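You operate a simulated robot arm through the tools that you are given. There is no shell and no other tool. Be economical: measure what you need, move in short steps, check, and stop when the job is done.

The job below is to be done with a simulated two-armed robot. You get a single attempt, and the scene is never put back.

TASK
Fill the oiler well and crank the chain through it till every link shows oil.
Hold the slim teal bottle to swing its stopper lever open, pour to the well's line, stand the bottle back and hold it to shut the lever. Then wind the oiler crank. Set down upright: slim teal bottle. Where these are worked on the way, their far stop is far enough and under half their travel is too little: stopper lever.
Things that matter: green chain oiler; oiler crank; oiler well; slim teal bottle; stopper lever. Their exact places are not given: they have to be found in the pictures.

The check looks at the end state, three seconds after you hand in, the way a careful person would. Anything else that was tipped, shoved, dropped, spilled or broken makes it a failure. Lids that push on must go on centred and level and be pressed home; caps that screw on are set level and turned clockwise until they are tight.

THE ROBOT
Two 7-joint arms with two-finger parallel grippers on one trunk, on a base that drives. Base frame: it is fixed to the floor where the robot stands at the start and does not move with it; the origin is under the middle of the robot, x ahead of it, y to its left, z up. Units: m, degrees, N and s.
The left shoulder is at the start at [0.06, 0.143, 0.881], the right one opposite. With the tool pointing down near the work surface each hand reaches from about 0.26 to 0.7 m from the robot's upright axis, wherever it stands, measured 20 degrees to its own side. Places, roughly: green chain oiler [1, 0.2, 1]; oiler crank [1, 0.2, 1.1]; oiler well [1, 0.3, 1]; stopper lever [0.8, 0, 1]. Payload 1.57 kg a hand.
Tool frame (each hand has its own): the origin (TCP) lies between the finger pads and is the grasp point; the fingertips stand 0.03 m ahead of it; z points along the fingers, y is the line along which they close. The gripper opens to 0.11 m. The fingers are 0.024 m wide and 0.012 m thick; the gripper's body (0.048 by 0.112 m) begins 0.078 m behind the TCP.
Orientation is told as [roll, pitch, yaw] about the base's x, y, z axes, in that order, counted from this pose: with the fingers straight down and closing along the base's y, the tool's x points along the base's -x, its y along +y and its z along -z.

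THE INTERFACE
- The arms move only by the tool send_rows. It takes "left_plan", "right_plan" or both (then of equal length, played together; a hand with none holds still); each is a list of rows, each a list of 7 numbers: the shift along the tool's x, y, z in units of 200 mm (1.0 is 200 mm), then the turn, a rotation vector about the tool's x, y, z in units of 60 degrees (1.0 is 60 degrees), then the gripper command, from -1 (shut) to 1 (fully open), values between in proportion. In form: [[tx, ty, tz, wx, wy, wz, gripper], ...]. A call has 1 to 20 rows; each row is the pose to reach, as a shift and turn from the pose commanded when the call began, along the tool's axes at that moment. A call with a number of a shift or a turn outside -1 to 1 is refused whole. Each row takes 0.2 s and may step no farther than 0.05 m and 8.6 degrees from the row before; otherwise, or with a gripper value out of range, the whole call is refused. A pose out of reach is approached as far as the arm can. The call stops where the force on the tool passes 40 N (or 10 N more than at its start, if that is more) or the arm is blocked; 0.2 s more then pass. Each finger travels about 0.045 m/s and halts on what it meets, pressing with about 37 N; the grip force reading is that of the motor and also rises with nothing between the fingers. The clock runs only during rows and for 0.2 s after the last one: add rows that repeat a pose to give the fingers time. It gives the time, the measured TCP pose, the force on the tool (base axes), the opening and the grip force at its end, in the units of the frame above (readings bear some noise), with the torque about the TCP (base axes, N m) and any sound that the robot's microphone picked up, and new pictures: "views" is both (left out), scene, wrist or none (wrist: the cameras of the hands that moved).
- Cameras (640 x 400 px; columns grow to the right, rows downward): "scene" is now at [0.0572, 0.0105, 1.5118]; the picture's right is [0.11, -0.99, 0.00], its down [-0.56, -0.06, -0.82] and it looks along [0.82, 0.09, -0.57] (base axes); focal length 280 px, centre (320, 200). "left" rides on the left gripper at [0.07, -0.016, -0.141] in its tool frame; the picture's right is [0.23, 0.97, 0.00], its down [-0.86, 0.20, -0.48] and it looks along [-0.47, 0.11, 0.88] (tool axes); focal length 222 px, centre (320, 200). "right" rides on the right gripper at [0.07, 0.016, -0.141] in its tool frame; the picture's right is [-0.23, 0.97, 0.00], its down [-0.85, -0.20, -0.48] and it looks along [-0.47, -0.11, 0.88] (tool axes); focal length 222 px, centre (320, 200).
- slide_trunk(by): slides the trunk up (or, below 0, down) by that many m; the arms and the scene camera ride with it, the base frame stays. It gives what a move gives, with no picture.
- roll_base(legs): drives the robot by 1 to 6 legs, each [ahead, left, turn to the left] in m, m and degrees, along the robot's own axes; the way and the turn of a leg run together, so that a leg with both is an arc; at most 1.5 m and 180 degrees a leg. The arms and the cameras ride along, it lands a little off, and it stops where it bumps. It gives what a move gives, and a new picture of the scene camera.
- head_to(pan, tilt): turns the head with the scene camera to pan (to the left, within 86 degrees either way) and tilt (down, from -29 to 69), counted from straight ahead of the robot. It gives what a move gives, and a new picture of the scene camera.
- measure_at(camera, pixels): for up to 12 pixels [column, row] of the newest picture of that camera ("zoom" is the newest enlarged one), the place [x, y, z] in the base frame of the surface seen there, good to about 0.002 m. No time passes.
- close_up(camera, box): a new picture of the part [left, top, right, bottom] of that camera's present view, enlarged. No time passes.
- close_job(): hands the job in; it is judged then, once.

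Work in short steps. Measure before you move; look again where a grasp or a placing could have gone wrong, and mend it. You have 80 turns and 260 pictures in all, those below and enlarged ones among them. Open the grippers and draw the arms clear of the work before you hand the job in, unless the task says otherwise; then end with one line.

The tools are called after ">>>" as name(argument=value, ...) on one line, values as JSON. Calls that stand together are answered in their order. send_rows: Moves the arms, as the interface text tells. Its arguments: {"type":"object","properties":{"left_plan":{"type":"array"},"right_plan":{"type":"array"},"views":{"type":"string","enum":["both","scene","wrist","none"]}},"required":[]} The other tools are called the same way: slide_trunk (by) slides the trunk up or down; roll_base (legs) drives the base; head_to (pan, tilt) turns the head that bears the scene camera; measure_at (camera, pixels) gives the place of the surface under pixels of a picture; close_up (camera, box) takes an enlarged picture of a part of a camera's view; close_job () hands the job in.

At the start:

```text
clock: 0.0
left_tcp_pos: [0.4535, 0.2266, 1.0005]
left_orientation: [0.0, 0.0, 0.0]
left_ft_force: [-0.5, 0.1, 0.2]
left_ft_torque: [-0.03, -0.01, 0.0]
left_opening: 0.1101
left_gripper_force: 0.0
right_tcp_pos: [0.5921, -0.1934, 0.999]
right_orientation: [0.0, 0.0, 0.0]
right_ft_force: [0.6, -0.6, -0.1]
right_ft_torque: [0.01, 0.02, -0.03]
right_opening: 0.1099
right_gripper_force: 0.0
trunk travel left (down, up): [-0.479, 0.111]
robot x, y, heading: [-0.0004, 0.0003, 0.1]
head pan, tilt: [6.3, 34.5]
```

scene: 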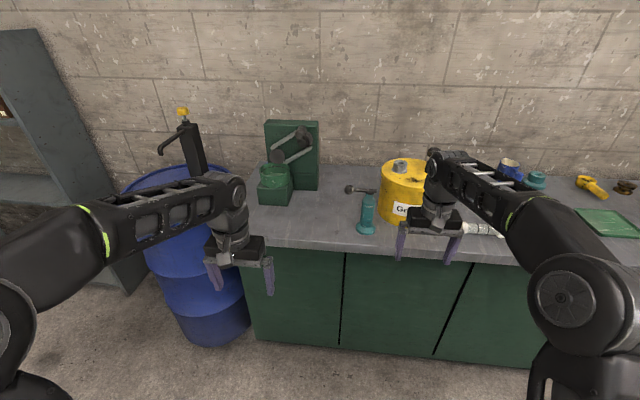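
right: 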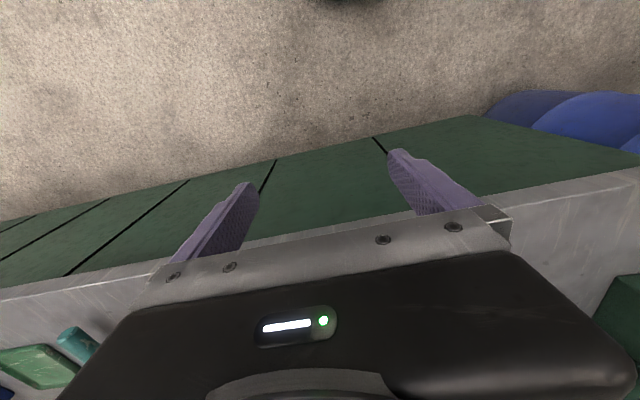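
left: 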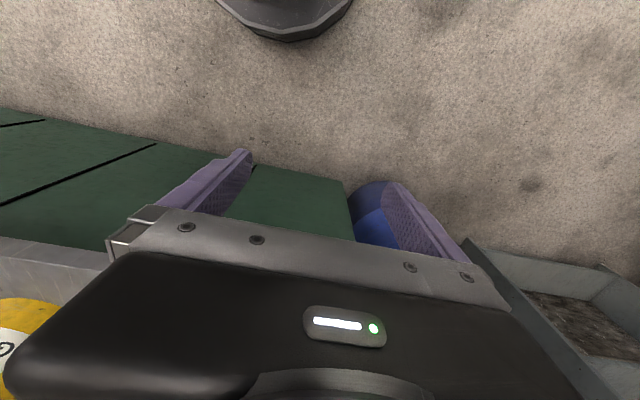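

The scene shows the green oiler at about (290,170) and the teal bottle at about (367,215). I'll enlarge both areas.

>>> close_up(camera="scene", box=[240, 110, 340, 220])

>>> close_up(camera="scene", box=[330, 160, 430, 240])

```text
3.64 times, centred on (290, 165) of scene
```

zoom: 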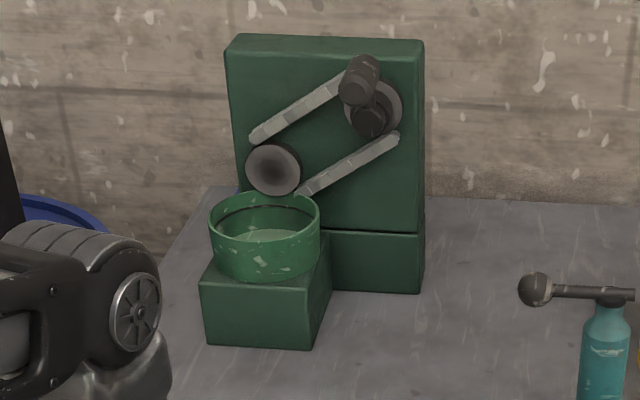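

```text
5.00 times, centred on (380, 200) of scene
```

zoom: 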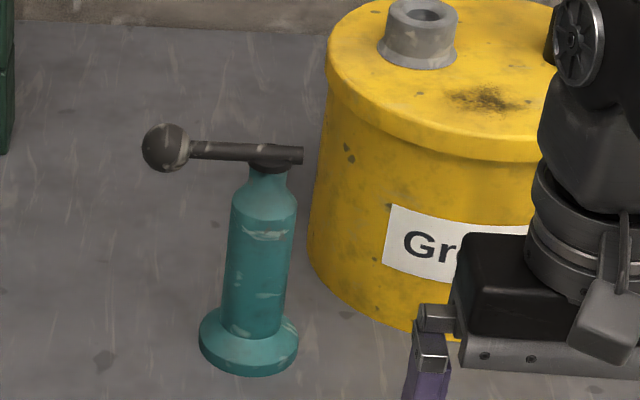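

The bottle fills the newest enlargement, with the lever knob at (165,148), pivot at (275,160) and flange base at (250,340). I'll measure those points in it, and the oiler points in the scene picture.

>>> measure_at(camera="zoom", pixels=[[163, 148], [185, 145], [240, 152], [298, 155], [268, 168], [266, 180], [260, 270], [232, 270], [288, 270], [248, 365], [330, 220], [150, 350]])

>>> measure_at(camera="scene", pixels=[[298, 135], [303, 132], [300, 142], [278, 157], [282, 175], [262, 169], [289, 169], [275, 176], [276, 163], [306, 130], [270, 150], [273, 195]])

```text
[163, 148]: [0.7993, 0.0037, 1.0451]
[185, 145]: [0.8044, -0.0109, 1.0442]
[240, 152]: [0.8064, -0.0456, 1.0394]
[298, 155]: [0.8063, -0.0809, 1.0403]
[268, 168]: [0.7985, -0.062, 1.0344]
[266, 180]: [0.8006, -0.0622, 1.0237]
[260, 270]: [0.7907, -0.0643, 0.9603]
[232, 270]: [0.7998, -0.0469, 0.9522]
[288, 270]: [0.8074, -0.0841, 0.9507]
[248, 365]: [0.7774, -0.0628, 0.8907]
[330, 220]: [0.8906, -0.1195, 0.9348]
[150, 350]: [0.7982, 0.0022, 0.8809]
```

```text
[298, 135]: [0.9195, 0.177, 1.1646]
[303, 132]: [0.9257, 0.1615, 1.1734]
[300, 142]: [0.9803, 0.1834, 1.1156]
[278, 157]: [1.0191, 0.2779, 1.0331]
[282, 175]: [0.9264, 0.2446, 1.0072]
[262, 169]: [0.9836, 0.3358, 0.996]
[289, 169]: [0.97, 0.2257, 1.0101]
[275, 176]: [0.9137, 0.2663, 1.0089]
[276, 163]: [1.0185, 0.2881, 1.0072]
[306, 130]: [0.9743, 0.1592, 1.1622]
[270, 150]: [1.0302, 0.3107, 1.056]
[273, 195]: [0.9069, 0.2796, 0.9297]
```

The bottle axis is near (0.807,-0.065), with the lever knob at y≈0. Next I'll measure the bench edge, drum and oiler surroundings, and get a closer view of the oiler.

>>> measure_at(camera="scene", pixels=[[345, 246], [300, 243], [260, 235], [330, 215], [383, 215], [395, 222], [401, 166], [380, 165], [185, 125], [162, 152], [318, 124], [266, 122]])

>>> close_up(camera="scene", box=[280, 118, 325, 150])

>>> close_up(camera="scene", box=[250, 150, 300, 185])

>>> close_up(camera="scene", box=[340, 175, 400, 215])

```text
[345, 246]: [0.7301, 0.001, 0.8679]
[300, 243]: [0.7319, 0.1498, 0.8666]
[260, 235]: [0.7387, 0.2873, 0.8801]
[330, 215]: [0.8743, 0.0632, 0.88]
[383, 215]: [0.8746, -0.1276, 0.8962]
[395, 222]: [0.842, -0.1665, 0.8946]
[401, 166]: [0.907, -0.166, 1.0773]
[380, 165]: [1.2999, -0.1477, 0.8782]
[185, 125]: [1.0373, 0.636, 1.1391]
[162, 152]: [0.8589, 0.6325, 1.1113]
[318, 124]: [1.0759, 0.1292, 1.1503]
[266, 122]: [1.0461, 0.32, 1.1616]
```

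```text
12.50 times, centred on (302, 134) of scene
```

zoom: 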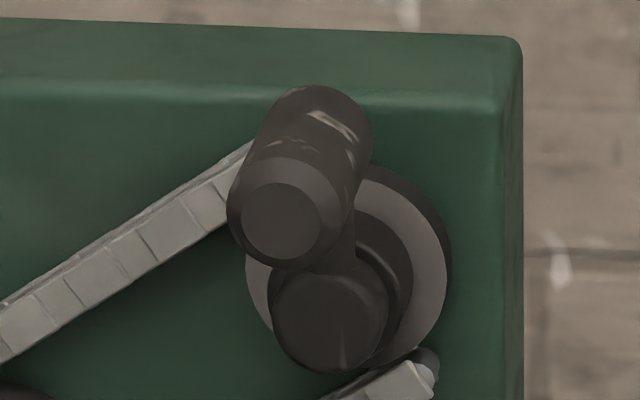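

```text
11.43 times, centred on (275, 168) of scene
```

zoom: 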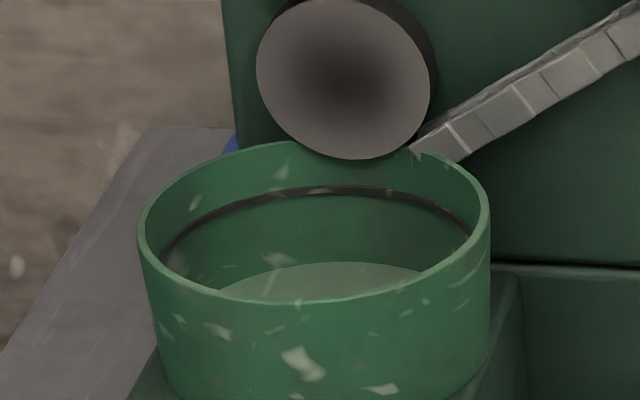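

```text
10.00 times, centred on (370, 195) of scene
```

zoom: 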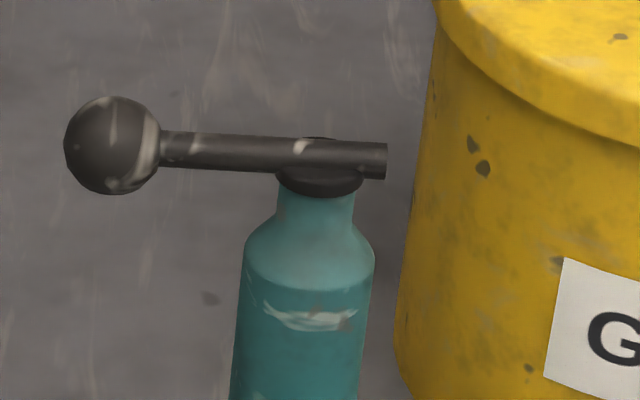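

The crank handle sticks out towards the robot near (0.92,0.177,1.165), and the well's dark line shows inside the bowl. I'll pitch both hands towards horizontal, fingers forward and drawn back, before driving closer.

>>> send_rows(right_plan=[[0.05, -0.03, 0, 0, -0.125, 0, 1], [0.11, -0.06, 0, 0, -0.25, 0, 1], [0.17, -0.09, 0, 0, -0.375, 0, 1], [0.22, -0.12, 0, 0, -0.5, 0, 1], [0.28, -0.15, 0, 0, -0.625, 0, 1], [0.34, -0.18, 0, 0, -0.75, 0, 1], [0.4, -0.21, 0, 0, -0.875, 0, 1], [0.45, -0.25, 0, 0, -1, 0, 1]], left_plan=[[-0.03, 0, 0, 0, -0.125, 0, 0.5], [-0.06, 0, 0, 0, -0.25, 0, 0], [-0.09, 0, 0, 0, -0.375, 0, -0.5], [-0.12, 0, 0, 0, -0.5, 0, -1], [-0.15, 0, 0, 0, -0.625, 0, -1], [-0.18, 0, 0, 0, -0.75, 0, -1], [-0.21, 0, 0, 0, -0.875, 0, -1], [-0.25, 0, 0, 0, -1, 0, -1]], views="scene")

```text
clock: 1.8
left_tcp_pos: [0.4951, 0.2358, 0.9973]
left_orientation: [2.3, -53.6, -0.3]
left_ft_force: [0.3, -0.6, 0.8]
left_ft_torque: [-0.02, 0.02, -0.01]
left_opening: 0.0
left_gripper_force: 21.1
left hand out of reach, approached as far as the arm can: row 8
right_tcp_pos: [0.5093, -0.2464, 0.9983]
right_orientation: [-1.6, -55.5, 0.3]
right_ft_force: [-0.5, -0.4, 0.0]
right_ft_torque: [0.03, 0.02, 0.0]
right_opening: 0.1102
right_gripper_force: 0.1
right hand out of reach, approached as far as the arm can: row 8
trunk travel left (down, up): [-0.479, 0.111]
robot x, y, heading: [-0.0028, 0.0012, -0.1]
head pan, tilt: [6.3, 34.5]
```

scene: 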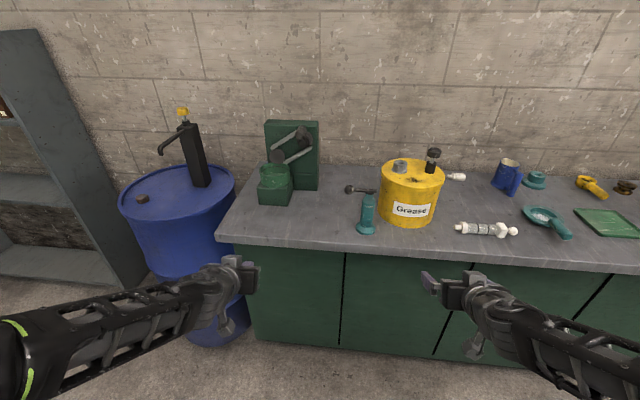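

The path is clear, with the hands at x≈0.5 and drawn back from the bench. I'll drive 0.15 ahead and 0.12 to the left.

>>> roll_base(legs=[[0, 0.12, 0], [0.15, 0, 0]])

```text
clock: 4.0
left_tcp_pos: [0.6481, 0.3552, 0.9971]
left_orientation: [2.3, -53.4, -0.4]
left_ft_force: [0.5, 0.3, 0.1]
left_ft_torque: [-0.03, 0.02, -0.01]
left_opening: 0.0
left_gripper_force: 21.2
right_tcp_pos: [0.6599, -0.1293, 0.9999]
right_orientation: [-1.7, -55.6, 0.1]
right_ft_force: [-0.1, 0.1, -0.8]
right_ft_torque: [0.01, 0.02, 0.02]
right_opening: 0.1097
right_gripper_force: 0.0
trunk travel left (down, up): [-0.479, 0.111]
robot x, y, heading: [0.1492, 0.1162, 0.1]
head pan, tilt: [6.3, 34.5]
```

scene: 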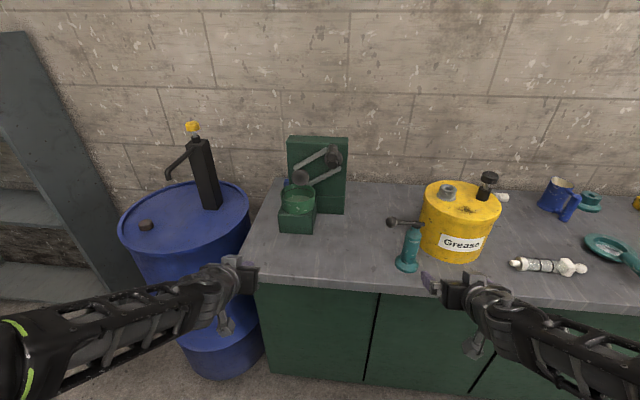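

I now have a better view of the bottle at (410,245) and the lever knob at (390,222). I'll enlarge and measure both.

>>> close_up(camera="scene", box=[380, 210, 430, 275])

>>> close_up(camera="scene", box=[275, 130, 350, 235])

>>> measure_at(camera="scene", pixels=[[390, 222], [401, 224], [418, 226], [412, 229], [413, 228], [410, 247], [408, 270], [422, 246], [331, 155], [338, 161], [297, 179], [298, 201]])

```text
6.15 times, centred on (405, 242) of scene
```

zoom: 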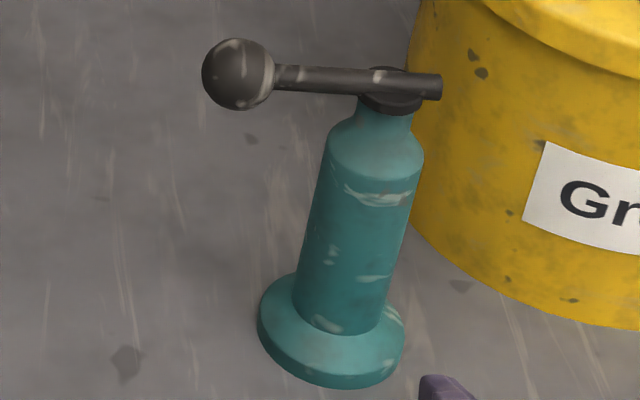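

```text
3.81 times, centred on (312, 182) of scene
```

zoom: 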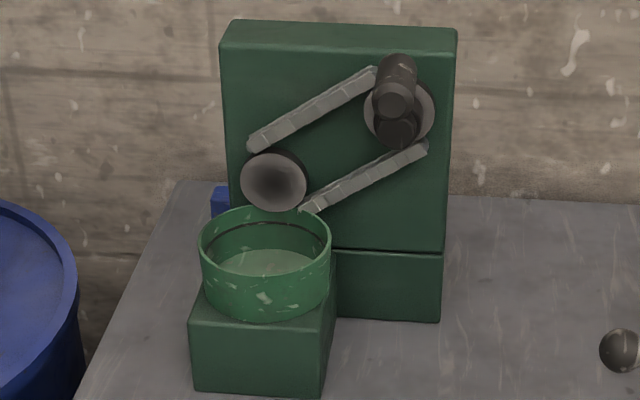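

```text
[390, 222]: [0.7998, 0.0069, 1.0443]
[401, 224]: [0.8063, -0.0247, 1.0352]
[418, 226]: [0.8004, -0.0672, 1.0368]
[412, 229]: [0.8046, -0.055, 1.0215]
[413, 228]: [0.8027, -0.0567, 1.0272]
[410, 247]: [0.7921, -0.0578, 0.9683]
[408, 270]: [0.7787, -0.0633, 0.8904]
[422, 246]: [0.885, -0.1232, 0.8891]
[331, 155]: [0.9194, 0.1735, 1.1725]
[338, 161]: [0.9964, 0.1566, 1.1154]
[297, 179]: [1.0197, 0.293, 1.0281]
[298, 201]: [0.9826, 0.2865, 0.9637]
```

The bottle axis is about (0.81,-0.065). I'll level the right hand in front of it at a standoff, before the drop to grasp height, and check the pose.

>>> send_rows(right_plan=[[0, 0.06, 0.05, 0, -0.11, 0, 0.5], [0, 0.13, 0.1, 0, -0.23, 0, 0.5], [0, 0.19, 0.16, 0, -0.34, 0, 0.5], [0, 0.25, 0.22, 0, -0.46, 0, 0.5], [0, 0.32, 0.27, 0, -0.573, 0, 0.5]], views="both")

```text
clock: 5.2
left_tcp_pos: [0.6476, 0.3537, 0.9981]
left_orientation: [2.5, -53.5, -0.3]
left_ft_force: [-0.9, -0.4, 0.4]
left_ft_torque: [0.04, 0.03, 0.03]
left_opening: 0.0
left_gripper_force: 21.5
right_tcp_pos: [0.7005, -0.1036, 1.0824]
right_orientation: [-82.9, -77.8, 81.9]
right_ft_force: [-1.3, -1.0, 1.7]
right_ft_torque: [0.03, 0.13, 0.09]
right_opening: 0.0823
right_gripper_force: 0.0
right hand out of reach, approached as far as the arm can: row 2, 3, 4, 5
trunk travel left (down, up): [-0.479, 0.111]
robot x, y, heading: [0.1495, 0.1188, -0.1]
head pan, tilt: [6.3, 34.5]
```

scene: 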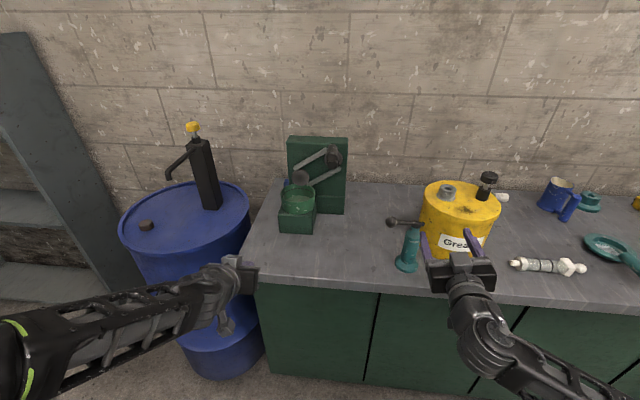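
right: 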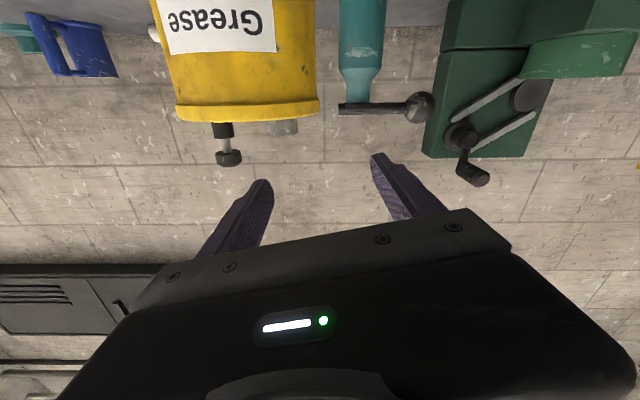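

The hand is nearly level but went up to z=1.08, so the arm is too folded. I'll back off 0.1 m to give it more stretch.

>>> roll_base(legs=[[-0.1, 0, 0]])

```text
clock: 6.4
left_tcp_pos: [0.5458, 0.3545, 0.998]
left_orientation: [2.3, -53.6, -0.4]
left_ft_force: [0.2, -1.0, -0.1]
left_ft_torque: [-0.03, -0.02, -0.01]
left_opening: 0.0
left_gripper_force: 21.3
right_tcp_pos: [0.5989, -0.1074, 1.0663]
right_orientation: [-17.3, -87.0, 17.2]
right_ft_force: [-1.5, -0.4, -0.5]
right_ft_torque: [-0.03, 0.06, -0.02]
right_opening: 0.0826
right_gripper_force: 0.1
trunk travel left (down, up): [-0.479, 0.111]
robot x, y, heading: [0.0498, 0.1175, -0.1]
head pan, tilt: [6.3, 34.5]
```

scene: 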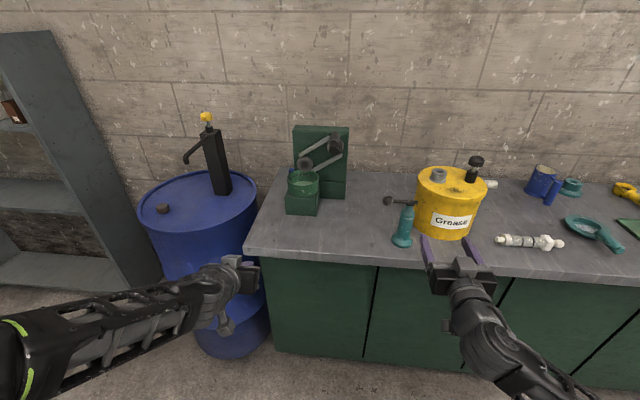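

The hand is level now. I'll move it forward 0.1 m along the tool and read where it really ends up.

>>> send_rows(right_plan=[[0, 0, 0.17, 0, 0, 0, 0.5], [0, 0, 0.34, 0, 0, 0, 0.5], [0, 0, 0.5, 0, 0, 0, 0.5], [0, 0, 0.5, 0, 0, 0, 0.5]], views="wrist")

```text
clock: 7.4
left_tcp_pos: [0.5467, 0.3547, 0.9976]
left_orientation: [2.3, -53.6, -0.3]
left_ft_force: [0.1, 0.6, 0.0]
left_ft_torque: [-0.03, 0.02, -0.02]
left_opening: 0.0002
left_gripper_force: 20.9
right_tcp_pos: [0.6986, -0.1143, 1.0726]
right_orientation: [-14.3, -86.4, 14.6]
right_ft_force: [0.4, 0.7, 0.7]
right_ft_torque: [0.01, 0.03, 0.05]
right_opening: 0.0824
right_gripper_force: 0.0
right hand out of reach, approached as far as the arm can: row 2, 3, 4
trunk travel left (down, up): [-0.479, 0.111]
robot x, y, heading: [0.0486, 0.1203, -0.1]
head pan, tilt: [6.3, 34.5]
```

right: 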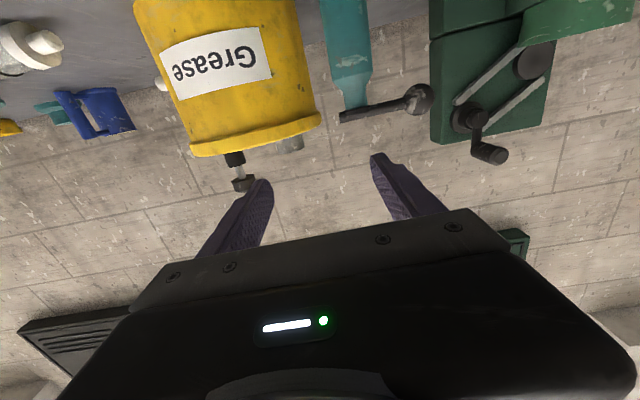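

The hand holds level at about 0.19 m above the shoulder. I'll slide the trunk down 0.115 m to bring it to bottle height in the same arm shape.

>>> slide_trunk(by=-0.115)

```text
clock: 8.8
left_tcp_pos: [0.5476, 0.355, 0.8826]
left_orientation: [2.4, -53.5, -0.5]
left_ft_force: [0.0, -0.1, -0.5]
left_ft_torque: [-0.01, -0.01, -0.02]
left_opening: 0.0001
left_gripper_force: 21.6
right_tcp_pos: [0.6992, -0.1129, 0.9568]
right_orientation: [-14.4, -86.5, 14.7]
right_ft_force: [0.1, 0.0, -0.1]
right_ft_torque: [-0.02, 0.03, -0.01]
right_opening: 0.0828
right_gripper_force: 0.0
trunk travel left (down, up): [-0.364, 0.226]
robot x, y, heading: [0.0533, 0.1225, -0.2]
head pan, tilt: [6.3, 34.5]
```

The right hand is level at z=0.957. I'll align to y=-0.065 and advance halfway, to x≈0.765.

>>> send_rows(right_plan=[[0, 0.12, 0, 0, 0, 0, 0.5], [0, 0.24, 0, 0, 0, 0, 0.5], [0, 0.24, 0.17, 0, 0, 0, 0.5], [0, 0.24, 0.33, 0, 0, 0, 0.5], [0, 0.24, 0.33, 0, 0, 0, 0.5]])

```text
clock: 10.0
left_tcp_pos: [0.5474, 0.3547, 0.8827]
left_orientation: [2.3, -53.5, -0.4]
left_ft_force: [0.1, 0.4, 0.3]
left_ft_torque: [0.0, -0.01, -0.01]
left_opening: 0.0
left_gripper_force: 20.9
right_tcp_pos: [0.7647, -0.0748, 0.9678]
right_orientation: [-10.7, -85.5, 11.5]
right_ft_force: [0.2, 0.2, 0.5]
right_ft_torque: [-0.03, -0.01, -0.02]
right_opening: 0.0827
right_gripper_force: 0.0
right hand out of reach, approached as far as the arm can: row 1, 2, 3, 4, 5
trunk travel left (down, up): [-0.364, 0.226]
robot x, y, heading: [0.0486, 0.1182, -0.1]
head pan, tilt: [6.3, 34.5]
```

scene: 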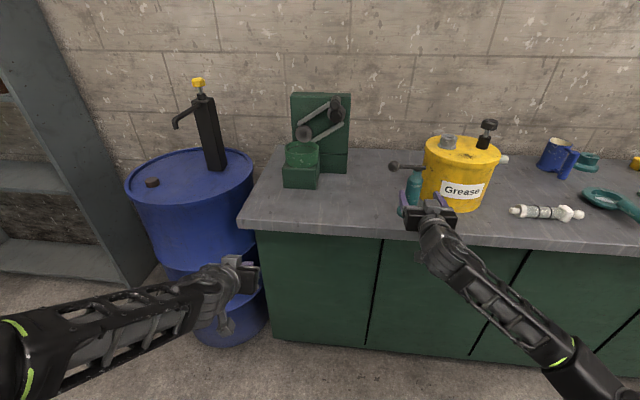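
right: 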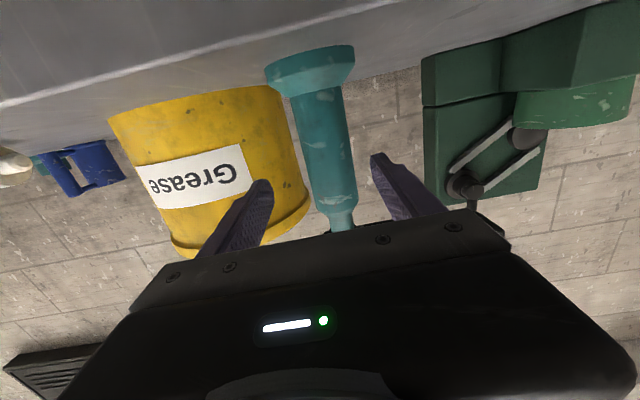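

The wrist is at a pitch limit near -86°, so I'll relax it to about -74°, which is still parallel to the bottle. Then I'll centre and advance onto the bottle, which stands between the fingers at (330,150) in the wrist view.

>>> send_rows(right_plan=[[0, 0.05, 0, 0, 0.1, 0, 0.5], [0.02, 0.05, 0, 0, 0.2, 0, 0.5], [0.04, 0.05, 0.1, 0, 0.2, 0, 0.5], [0.05, 0.05, 0.2, 0, 0.2, 0, 0.5], [0.05, 0.05, 0.23, 0, 0.2, 0, 0.5], [0.05, 0.05, 0.23, 0, 0.2, 0, 0.5]])

```text
clock: 11.4
left_tcp_pos: [0.5466, 0.3548, 0.8815]
left_orientation: [2.4, -53.5, -0.4]
left_ft_force: [0.3, 1.0, 1.4]
left_ft_torque: [0.02, 0.03, 0.0]
left_opening: 0.0001
left_gripper_force: 21.5
right_tcp_pos: [0.7887, -0.0762, 0.9559]
right_orientation: [-3.4, -74.5, 3.3]
right_ft_force: [-0.1, -0.2, -0.8]
right_ft_torque: [0.0, -0.03, -0.02]
right_opening: 0.0825
right_gripper_force: 0.0
right hand out of reach, approached as far as the arm can: row 3, 4, 5, 6
trunk travel left (down, up): [-0.364, 0.226]
robot x, y, heading: [0.0511, 0.1213, -0.2]
head pan, tilt: [6.3, 34.5]
```

scene: 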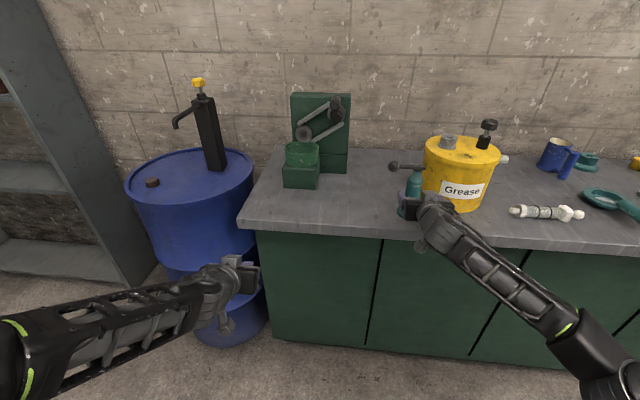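
right: 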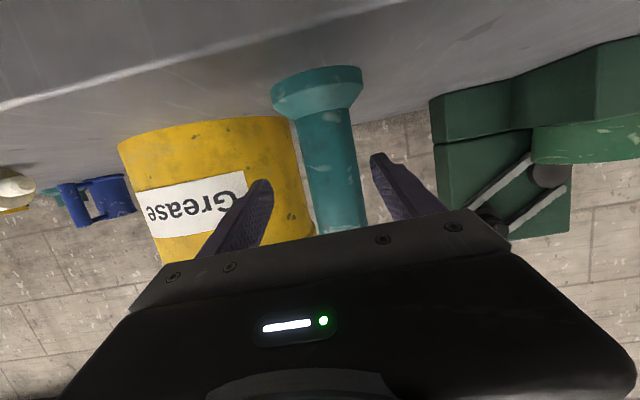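

The hand is now at the stretch limit with x=0.789. I'll draw it back 0.04 and bring the base 0.06 ahead so there is slack.

>>> send_rows(right_plan=[[0, 0, -0.1, 0, 0, 0, 0.5], [0, 0, -0.2, 0, 0, 0, 0.5], [0, 0, -0.2, 0, 0, 0, 0.5]], views="none")

>>> roll_base(legs=[[0.05, 0.01, 0]])

```text
clock: 12.2
left_tcp_pos: [0.5462, 0.3547, 0.8809]
left_orientation: [2.4, -53.5, -0.4]
left_ft_force: [-0.2, -1.5, 0.0]
left_ft_torque: [0.0, 0.02, 0.0]
left_opening: 0.0
left_gripper_force: 21.7
right_tcp_pos: [0.7508, -0.0753, 0.9672]
right_orientation: [-3.3, -74.5, 3.4]
right_ft_force: [-0.3, 0.0, 0.1]
right_ft_torque: [0.03, 0.03, -0.02]
right_opening: 0.0823
right_gripper_force: 0.0
trunk travel left (down, up): [-0.364, 0.226]
robot x, y, heading: [0.0488, 0.1203, -0.2]
head pan, tilt: [6.3, 34.5]
```

```text
clock: 13.2
left_tcp_pos: [0.596, 0.366, 0.8823]
left_orientation: [2.5, -53.5, -0.3]
left_ft_force: [-0.4, -0.2, 0.3]
left_ft_torque: [-0.01, 0.01, -0.02]
left_opening: 0.0001
left_gripper_force: 21.2
right_tcp_pos: [0.8016, -0.0634, 0.9671]
right_orientation: [-3.3, -74.5, 3.6]
right_ft_force: [0.1, 0.3, -0.4]
right_ft_torque: [-0.02, 0.02, 0.02]
right_opening: 0.0824
right_gripper_force: 0.0
trunk travel left (down, up): [-0.364, 0.226]
robot x, y, heading: [0.0978, 0.1317, 0.0]
head pan, tilt: [6.3, 34.5]
```

scene: 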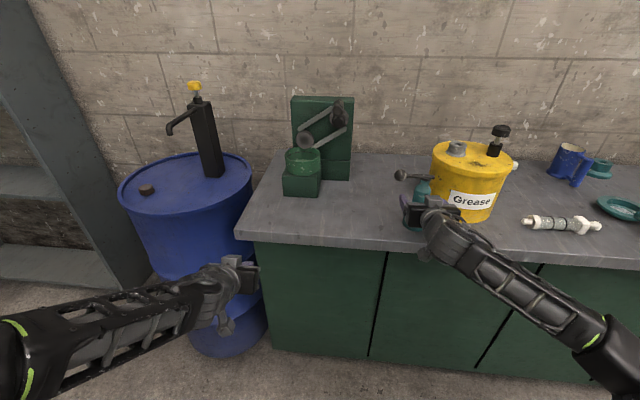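

The TCP is now at (0.802,-0.063,0.967). I'll step the last centimetre and close on the bottle body.

>>> send_rows(right_plan=[[0.04, -0.01, 0.05, 0, 0, 0, 0.5], [0.04, -0.01, 0.05, 0, 0, 0, 0.1], [0.04, -0.01, 0.05, 0, 0, 0, -0.2], [0.04, -0.01, 0.05, 0, 0, 0, -0.6], [0.04, -0.01, 0.05, 0, 0, 0, -1], [0.04, -0.01, 0.05, 0, 0, 0, -1], [0.04, -0.01, 0.05, 0, 0, 0, -1]])

```text
clock: 14.8
left_tcp_pos: [0.5972, 0.3639, 0.8811]
left_orientation: [2.4, -53.5, -0.3]
left_ft_force: [-0.4, 0.6, -0.1]
left_ft_torque: [-0.01, -0.01, -0.01]
left_opening: 0.0001
left_gripper_force: 21.8
right_tcp_pos: [0.8076, -0.0653, 0.9566]
right_orientation: [-3.4, -74.6, 3.6]
right_ft_force: [-0.3, 1.8, -0.1]
right_ft_torque: [0.04, -0.02, 0.02]
right_opening: 0.0389
right_gripper_force: 37.2
trunk travel left (down, up): [-0.364, 0.226]
robot x, y, heading: [0.0997, 0.1302, 0.1]
head pan, tilt: [6.3, 34.5]
```

scene: 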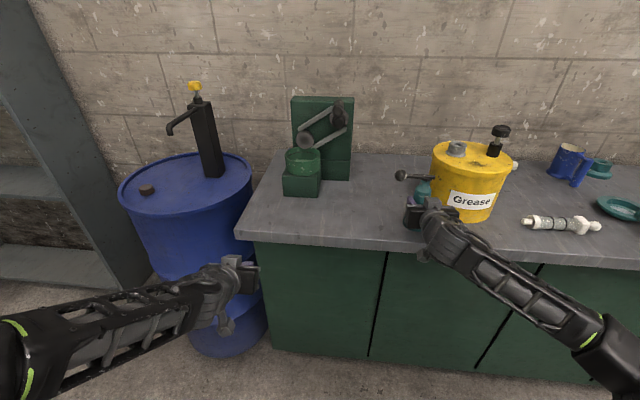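
right: 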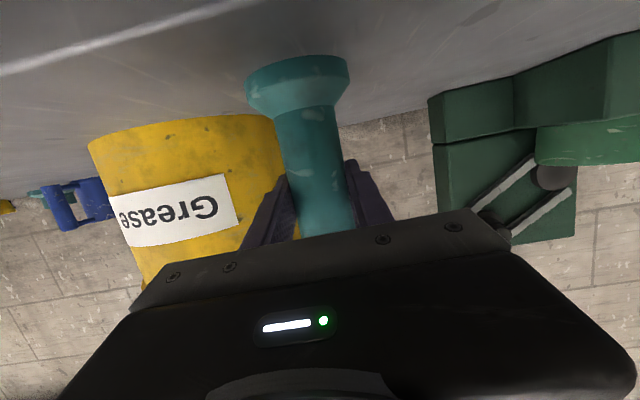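

The bottle is gripped with an opening of 0.039. I'll look closely at the lever before working it with the left hand.

>>> close_up(camera="scene", box=[385, 160, 445, 215])

>>> measure_at(camera="scene", pixels=[[400, 175], [410, 177], [420, 178], [432, 178], [424, 182], [425, 190]])

```text
7.27 times, centred on (415, 188) of scene
```

zoom: 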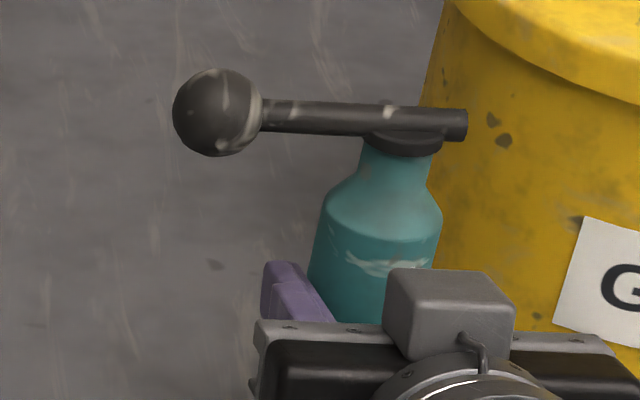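

```text
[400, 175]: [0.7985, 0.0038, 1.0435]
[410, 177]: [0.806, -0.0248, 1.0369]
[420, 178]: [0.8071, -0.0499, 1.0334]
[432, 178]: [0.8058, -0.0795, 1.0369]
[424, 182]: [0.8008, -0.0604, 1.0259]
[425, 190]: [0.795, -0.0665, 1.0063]
```

The knob centre is near (0.811,0.003,1.038). I'll bring the left hand, closed, up to a standoff in front and to the left, yawed about -35°.

>>> send_rows(left_plan=[[-0.134, -0.137, -0.013, 0.078, -0.032, 0.058, -1], [-0.269, -0.273, -0.027, 0.156, -0.063, 0.116, -1], [-0.403, -0.41, -0.04, 0.234, -0.095, 0.173, -1], [-0.537, -0.547, -0.053, 0.313, -0.127, 0.231, -1], [-0.672, -0.683, -0.067, 0.391, -0.158, 0.289, -1], [-0.806, -0.82, -0.08, 0.469, -0.19, 0.347, -1], [-0.806, -0.82, -0.08, 0.469, -0.19, 0.347, -1]])

```text
clock: 16.4
left_tcp_pos: [0.6852, 0.1982, 1.0185]
left_orientation: [10.2, -63.1, -42.4]
left_ft_force: [0.2, -0.4, -0.7]
left_ft_torque: [0.02, 0.01, 0.0]
left_opening: 0.0
left_gripper_force: 21.4
right_tcp_pos: [0.8085, -0.0663, 0.9574]
right_orientation: [-3.3, -74.5, 3.6]
right_ft_force: [0.6, 0.6, 0.2]
right_ft_torque: [-0.05, 0.01, -0.04]
right_opening: 0.0385
right_gripper_force: 37.7
trunk travel left (down, up): [-0.364, 0.226]
robot x, y, heading: [0.0994, 0.1283, 0.2]
head pan, tilt: [6.3, 34.5]
```

scene: 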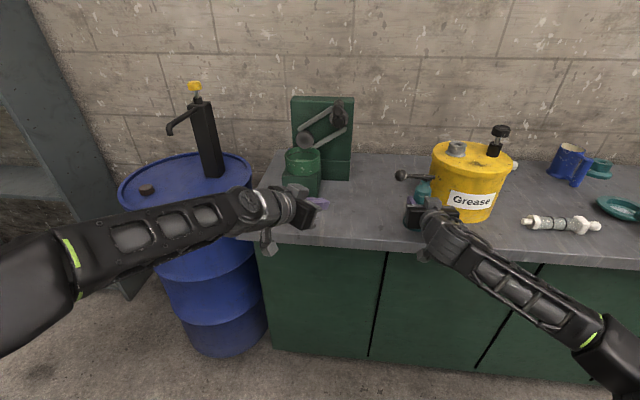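
left: 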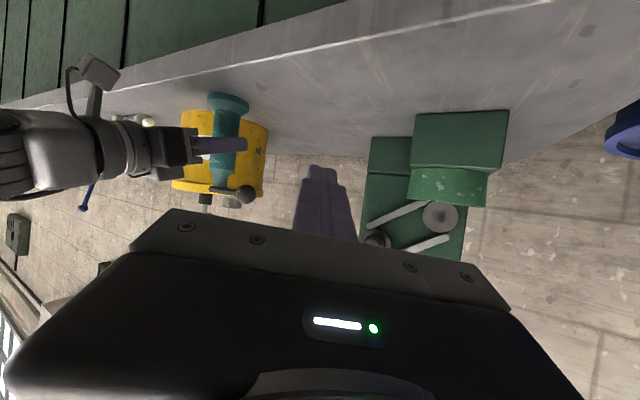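

The left wrist view clearly shows the bottle, with the knob at (247,193). I'll move the closed fingers to just under the knob.

>>> send_rows(left_plan=[[-0.07, -0.078, 0.15, 0, 0, 0, -1], [-0.139, -0.157, 0.3, 0, 0, 0, -1], [-0.209, -0.235, 0.451, 0, 0, 0, -1], [-0.278, -0.313, 0.602, 0, 0, 0, -1], [-0.348, -0.392, 0.752, 0, 0, 0, -1], [-0.417, -0.47, 0.9025, 0, 0, 0, -1], [-0.417, -0.47, 0.9025, 0, 0, 0, -1]])

>>> close_up(camera="scene", box=[370, 150, 450, 220])

```text
clock: 17.9
left_tcp_pos: [0.7993, 0.0129, 1.0029]
left_orientation: [10.0, -63.1, -42.3]
left_ft_force: [-0.3, 0.2, 0.0]
left_ft_torque: [-0.02, 0.01, 0.0]
left_opening: 0.0
left_gripper_force: 21.4
right_tcp_pos: [0.8073, -0.0661, 0.9557]
right_orientation: [-3.3, -74.5, 3.5]
right_ft_force: [1.1, 0.6, 1.7]
right_ft_torque: [0.01, 0.01, -0.05]
right_opening: 0.0387
right_gripper_force: 37.1
trunk travel left (down, up): [-0.364, 0.226]
robot x, y, heading: [0.0978, 0.131, -0.2]
head pan, tilt: [6.3, 34.5]
```

scene: 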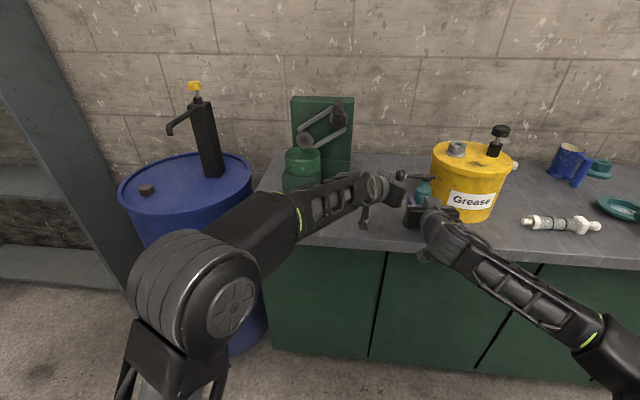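
left: 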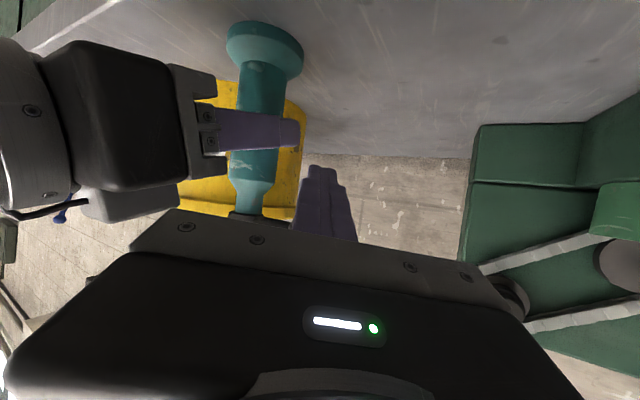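

```text
5.71 times, centred on (410, 185) of scene
```

zoom: 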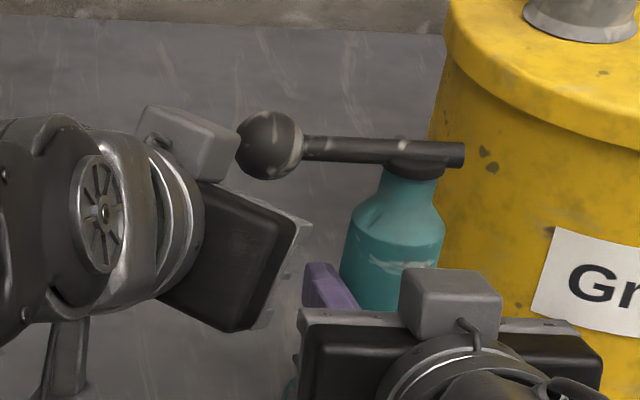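

The fingers are below the knob. I'll push straight up 3.5 cm in small steps and watch the forces and the lever.

>>> send_rows(left_plan=[[-0.0446, 0.004, -0.0223, 0, 0, 0, -1], [-0.067, 0.006, -0.0335, 0, 0, 0, -1], [-0.0892, 0.008, -0.0446, 0, 0, 0, -1], [-0.1115, 0.01, -0.0557, 0, 0, 0, -1], [-0.1338, 0.012, -0.067, 0, 0, 0, -1], [-0.156, 0.014, -0.078, 0, 0, 0, -1]], views="none")

>>> close_up(camera="scene", box=[370, 150, 450, 220])

```text
clock: 19.4
left_tcp_pos: [0.797, 0.0131, 1.04]
left_orientation: [10.1, -63.1, -42.3]
left_ft_force: [-0.1, -0.5, -0.3]
left_ft_torque: [0.04, 0.02, 0.0]
left_opening: 0.0
left_gripper_force: 20.8
right_tcp_pos: [0.808, -0.0661, 0.9573]
right_orientation: [-3.4, -74.5, 3.5]
right_ft_force: [1.1, -0.1, 0.9]
right_ft_torque: [-0.09, -0.07, -0.02]
right_opening: 0.039
right_gripper_force: 37.2
trunk travel left (down, up): [-0.364, 0.226]
robot x, y, heading: [0.1028, 0.1277, -0.2]
head pan, tilt: [6.3, 34.5]
```

```text
5.71 times, centred on (410, 185) of scene
```

zoom: 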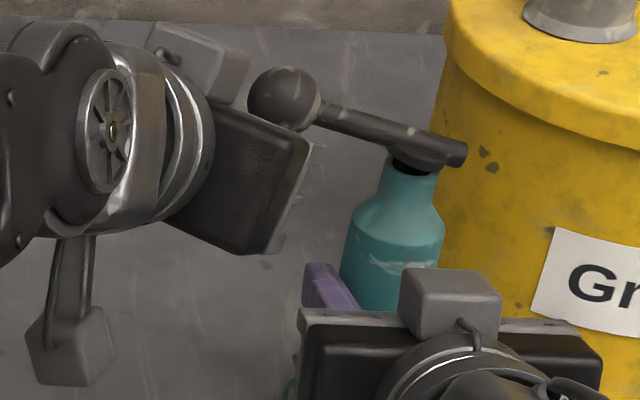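

The lever lifts around a hinge at the right end (y≈-0.083) and the mouth is opening. I'll follow the arc up to about 100°.

>>> send_rows(left_plan=[[-0.085, -0.006, -0.034, 0, 0, 0, -1], [-0.171, -0.015, -0.064, 0, 0, 0, -1], [-0.245, -0.042, -0.077, 0, 0, 0, -1], [-0.313, -0.075, -0.083, 0, 0, 0, -1], [-0.376, -0.121, -0.077, 0, 0, 0, -1], [-0.431, -0.172, -0.065, 0, 0, 0, -1], [-0.477, -0.23, -0.044, 0, 0, 0, -1], [-0.516, -0.289, -0.018, 0, 0, 0, -1], [-0.516, -0.289, -0.018, 0, 0, 0, -1]])

>>> close_up(camera="scene", box=[370, 130, 470, 220])

```text
clock: 21.4
left_tcp_pos: [0.7998, -0.0638, 1.1291]
left_orientation: [10.3, -63.2, -42.3]
left_ft_force: [5.3, 12.8, -5.1]
left_ft_torque: [0.27, 0.06, 0.34]
left_opening: 0.0
left_gripper_force: 21.7
right_tcp_pos: [0.808, -0.0681, 0.9595]
right_orientation: [-3.4, -74.4, 3.4]
right_ft_force: [-6.0, -17.5, 13.3]
right_ft_torque: [1.6, -0.9, -0.27]
right_opening: 0.0463
right_gripper_force: 37.3
trunk travel left (down, up): [-0.364, 0.226]
robot x, y, heading: [0.099, 0.1285, -0.1]
head pan, tilt: [6.3, 34.5]
```

scene: 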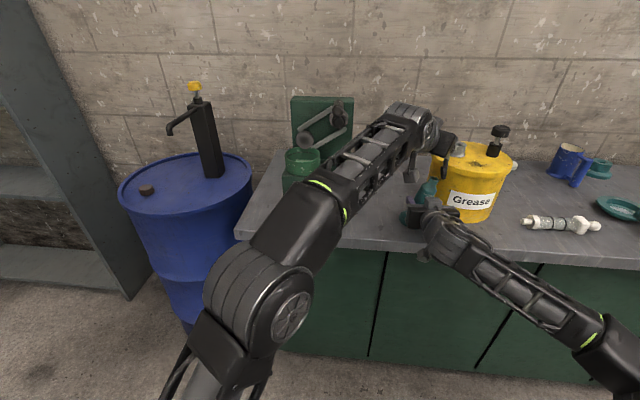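
left: 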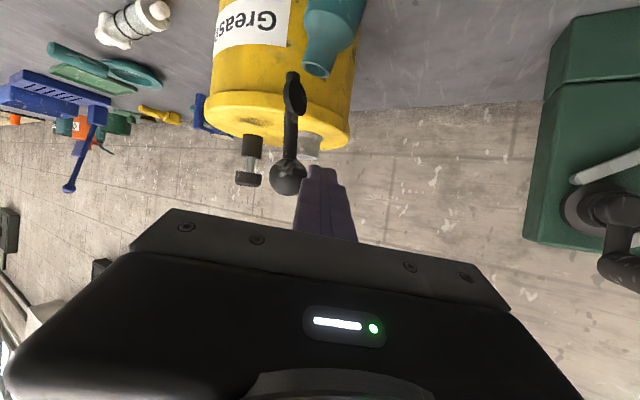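

```text
4.44 times, centred on (420, 175) of scene
```

zoom: 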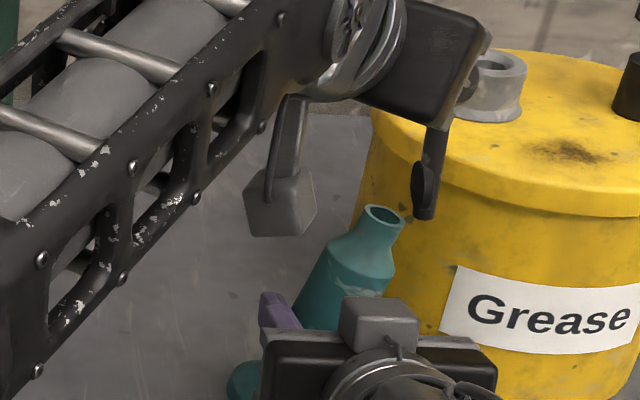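

The lever reached its stop near 90° and my extra push tilted the bottle in the grip (opening 0.046). I'll back the left hand off towards +y right away.

>>> send_rows(left_plan=[[0.03, 0.083, -0.046, 0, 0, 0, -1], [0.061, 0.167, -0.092, 0, 0, 0, -1], [0.122, 0.334, -0.184, 0, 0, 0, -1], [0.183, 0.5, -0.277, 0, 0, 0, -1], [0.244, 0.667, -0.369, 0, 0, 0, -1]])

>>> close_up(camera="scene", box=[370, 130, 470, 220])

```text
clock: 22.6
left_tcp_pos: [0.801, 0.0959, 1.1276]
left_orientation: [10.1, -63.1, -42.3]
left_ft_force: [1.0, 0.5, 0.5]
left_ft_torque: [0.01, 0.01, 0.0]
left_opening: 0.0
left_gripper_force: 21.4
right_tcp_pos: [0.8092, -0.0663, 0.9581]
right_orientation: [-3.4, -74.4, 3.6]
right_ft_force: [0.2, 0.1, -2.2]
right_ft_torque: [-0.03, 0.05, -0.03]
right_opening: 0.0388
right_gripper_force: 36.8
trunk travel left (down, up): [-0.364, 0.226]
robot x, y, heading: [0.0988, 0.1286, 0.1]
head pan, tilt: [6.3, 34.5]
```

scene: 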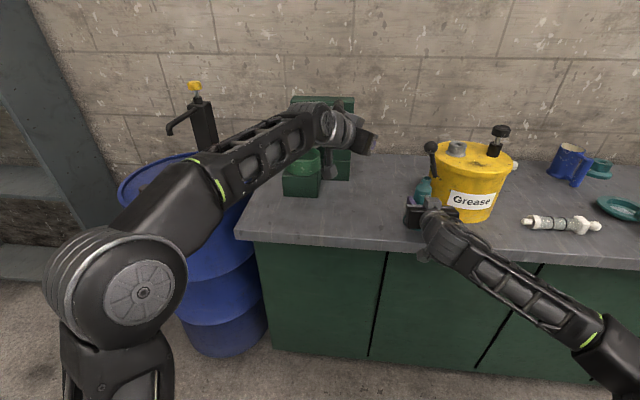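
left: 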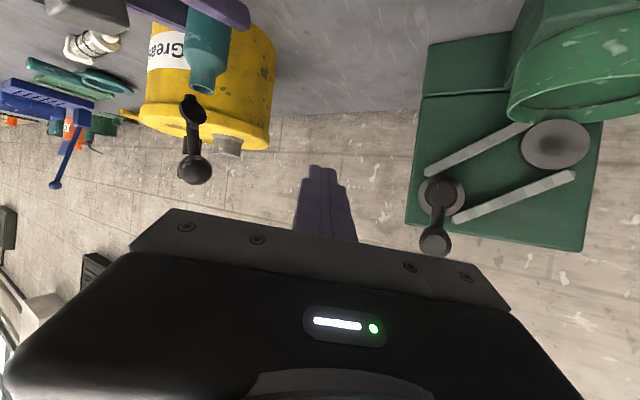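

```text
4.44 times, centred on (420, 175) of scene
```

zoom: 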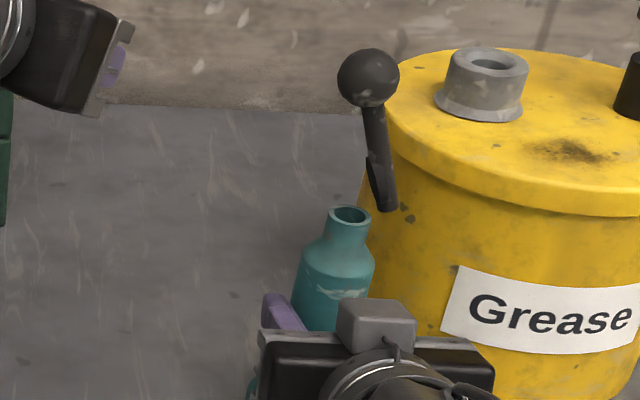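

The bottle reseated upright (0.0388), the lever stands open and the mouth is clear. I'll draw the left hand back, and measure the oiler and barrel geometry before lifting.

>>> send_rows(left_plan=[[0.13, 0.06, -0.16, 0, 0, 0, -1], [0.265, 0.125, -0.32, 0, 0, 0, -1], [0.4, 0.19, -0.48, 0, 0, 0, -1], [0.53, 0.25, -0.64, 0, 0, 0, -1], [0.665, 0.31, -0.8, 0, 0, 0, -1], [0.795, 0.375, -0.965, 0, 0, 0, -1]], views="scene")

>>> slide_trunk(by=0.12)

>>> head_to(pan=6.3, tilt=36)

```text
clock: 23.9
left_tcp_pos: [0.6368, 0.2942, 1.079]
left_orientation: [10.1, -63.0, -42.4]
left_ft_force: [-0.4, -0.2, -0.3]
left_ft_torque: [0.0, 0.03, -0.01]
left_opening: 0.0
left_gripper_force: 21.3
right_tcp_pos: [0.8084, -0.0659, 0.9577]
right_orientation: [-3.4, -74.6, 3.6]
right_ft_force: [-0.4, 0.1, -2.7]
right_ft_torque: [-0.03, 0.01, -0.01]
right_opening: 0.0391
right_gripper_force: 36.8
trunk travel left (down, up): [-0.364, 0.226]
robot x, y, heading: [0.1004, 0.1274, -0.1]
head pan, tilt: [6.3, 34.5]
```

scene: 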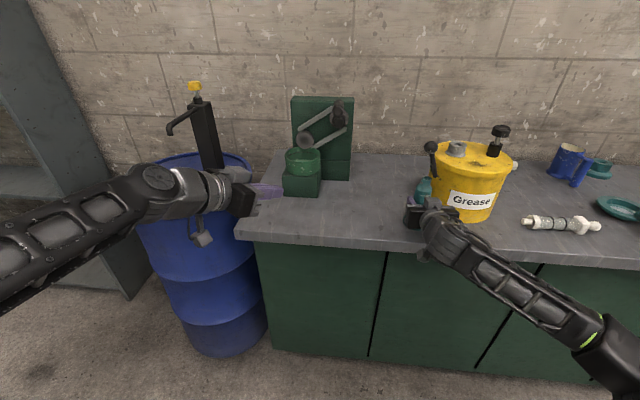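

```text
clock: 25.4
left_tcp_pos: [0.639, 0.2953, 1.1977]
left_orientation: [10.1, -62.9, -42.3]
left_ft_force: [0.3, 1.4, 0.3]
left_ft_torque: [-0.02, -0.01, 0.0]
left_opening: 0.0
left_gripper_force: 21.0
right_tcp_pos: [0.808, -0.0664, 1.077]
right_orientation: [-3.3, -74.4, 3.5]
right_ft_force: [-0.8, 0.4, -3.0]
right_ft_torque: [0.01, 0.02, -0.04]
right_opening: 0.0391
right_gripper_force: 37.2
trunk travel left (down, up): [-0.484, 0.106]
robot x, y, heading: [0.0984, 0.1254, -0.3]
head pan, tilt: [6.3, 34.5]
```

```text
clock: 26.1
left_tcp_pos: [0.6379, 0.2937, 1.1988]
left_orientation: [10.1, -63.2, -42.2]
left_ft_force: [0.0, 0.4, 0.8]
left_ft_torque: [0.02, -0.02, 0.0]
left_opening: 0.0002
left_gripper_force: 21.5
right_tcp_pos: [0.8096, -0.0657, 1.0767]
right_orientation: [-3.2, -74.5, 3.4]
right_ft_force: [-0.3, -0.4, -3.1]
right_ft_torque: [0.04, 0.03, -0.02]
right_opening: 0.039
right_gripper_force: 36.5
trunk travel left (down, up): [-0.484, 0.106]
robot x, y, heading: [0.0985, 0.129, 0.1]
head pan, tilt: [6.3, 36.0]
```

scene: 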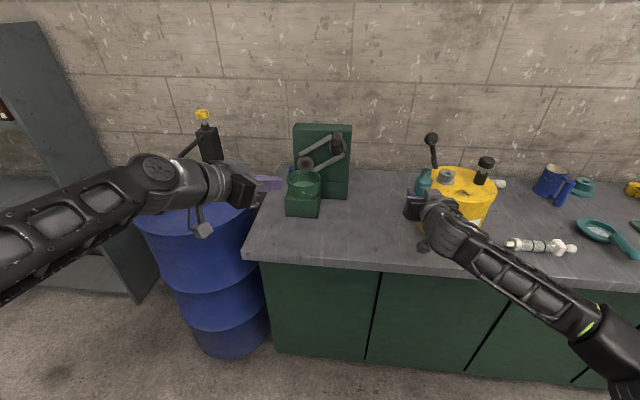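

The bottle is lifted (about 3 N) with the lever still open. I'll enlarge and measure the oiler for the pour clearances.

>>> close_up(camera="scene", box=[275, 115, 365, 220])

>>> close_up(camera="scene", box=[320, 120, 360, 160])

>>> measure_at(camera="zoom", pixels=[[265, 180], [250, 240], [330, 200], [300, 290], [320, 330], [180, 100], [400, 260]])

>>> measure_at(camera="scene", pixels=[[288, 182], [320, 182], [304, 189], [304, 172], [306, 162], [304, 183], [211, 165], [140, 235], [250, 200]])

```text
3.81 times, centred on (320, 168) of scene
```

zoom: 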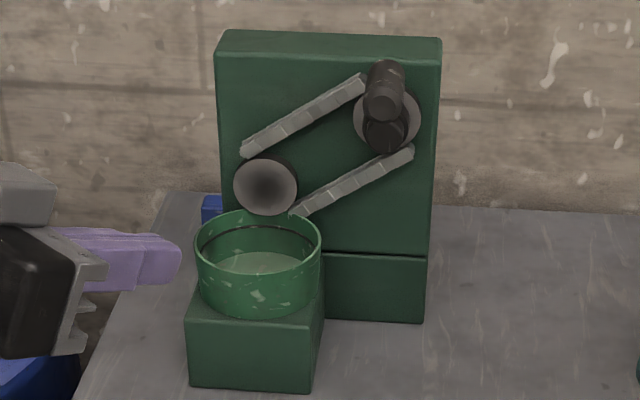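

```text
10.00 times, centred on (340, 140) of scene
```

zoom: 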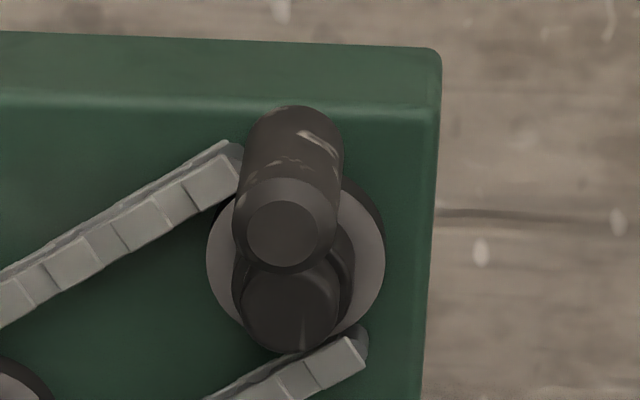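

```text
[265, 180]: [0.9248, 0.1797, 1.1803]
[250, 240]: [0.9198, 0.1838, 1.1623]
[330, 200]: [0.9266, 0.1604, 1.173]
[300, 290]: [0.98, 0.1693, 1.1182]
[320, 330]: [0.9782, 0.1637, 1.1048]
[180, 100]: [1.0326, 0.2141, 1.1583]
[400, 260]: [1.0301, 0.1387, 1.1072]
```

```text
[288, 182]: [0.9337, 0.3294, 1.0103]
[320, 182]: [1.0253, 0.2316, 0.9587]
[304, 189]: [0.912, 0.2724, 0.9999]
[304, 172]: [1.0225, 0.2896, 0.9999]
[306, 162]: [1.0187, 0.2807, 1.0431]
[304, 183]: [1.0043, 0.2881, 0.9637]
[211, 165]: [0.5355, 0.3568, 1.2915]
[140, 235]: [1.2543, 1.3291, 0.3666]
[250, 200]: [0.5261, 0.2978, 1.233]
```

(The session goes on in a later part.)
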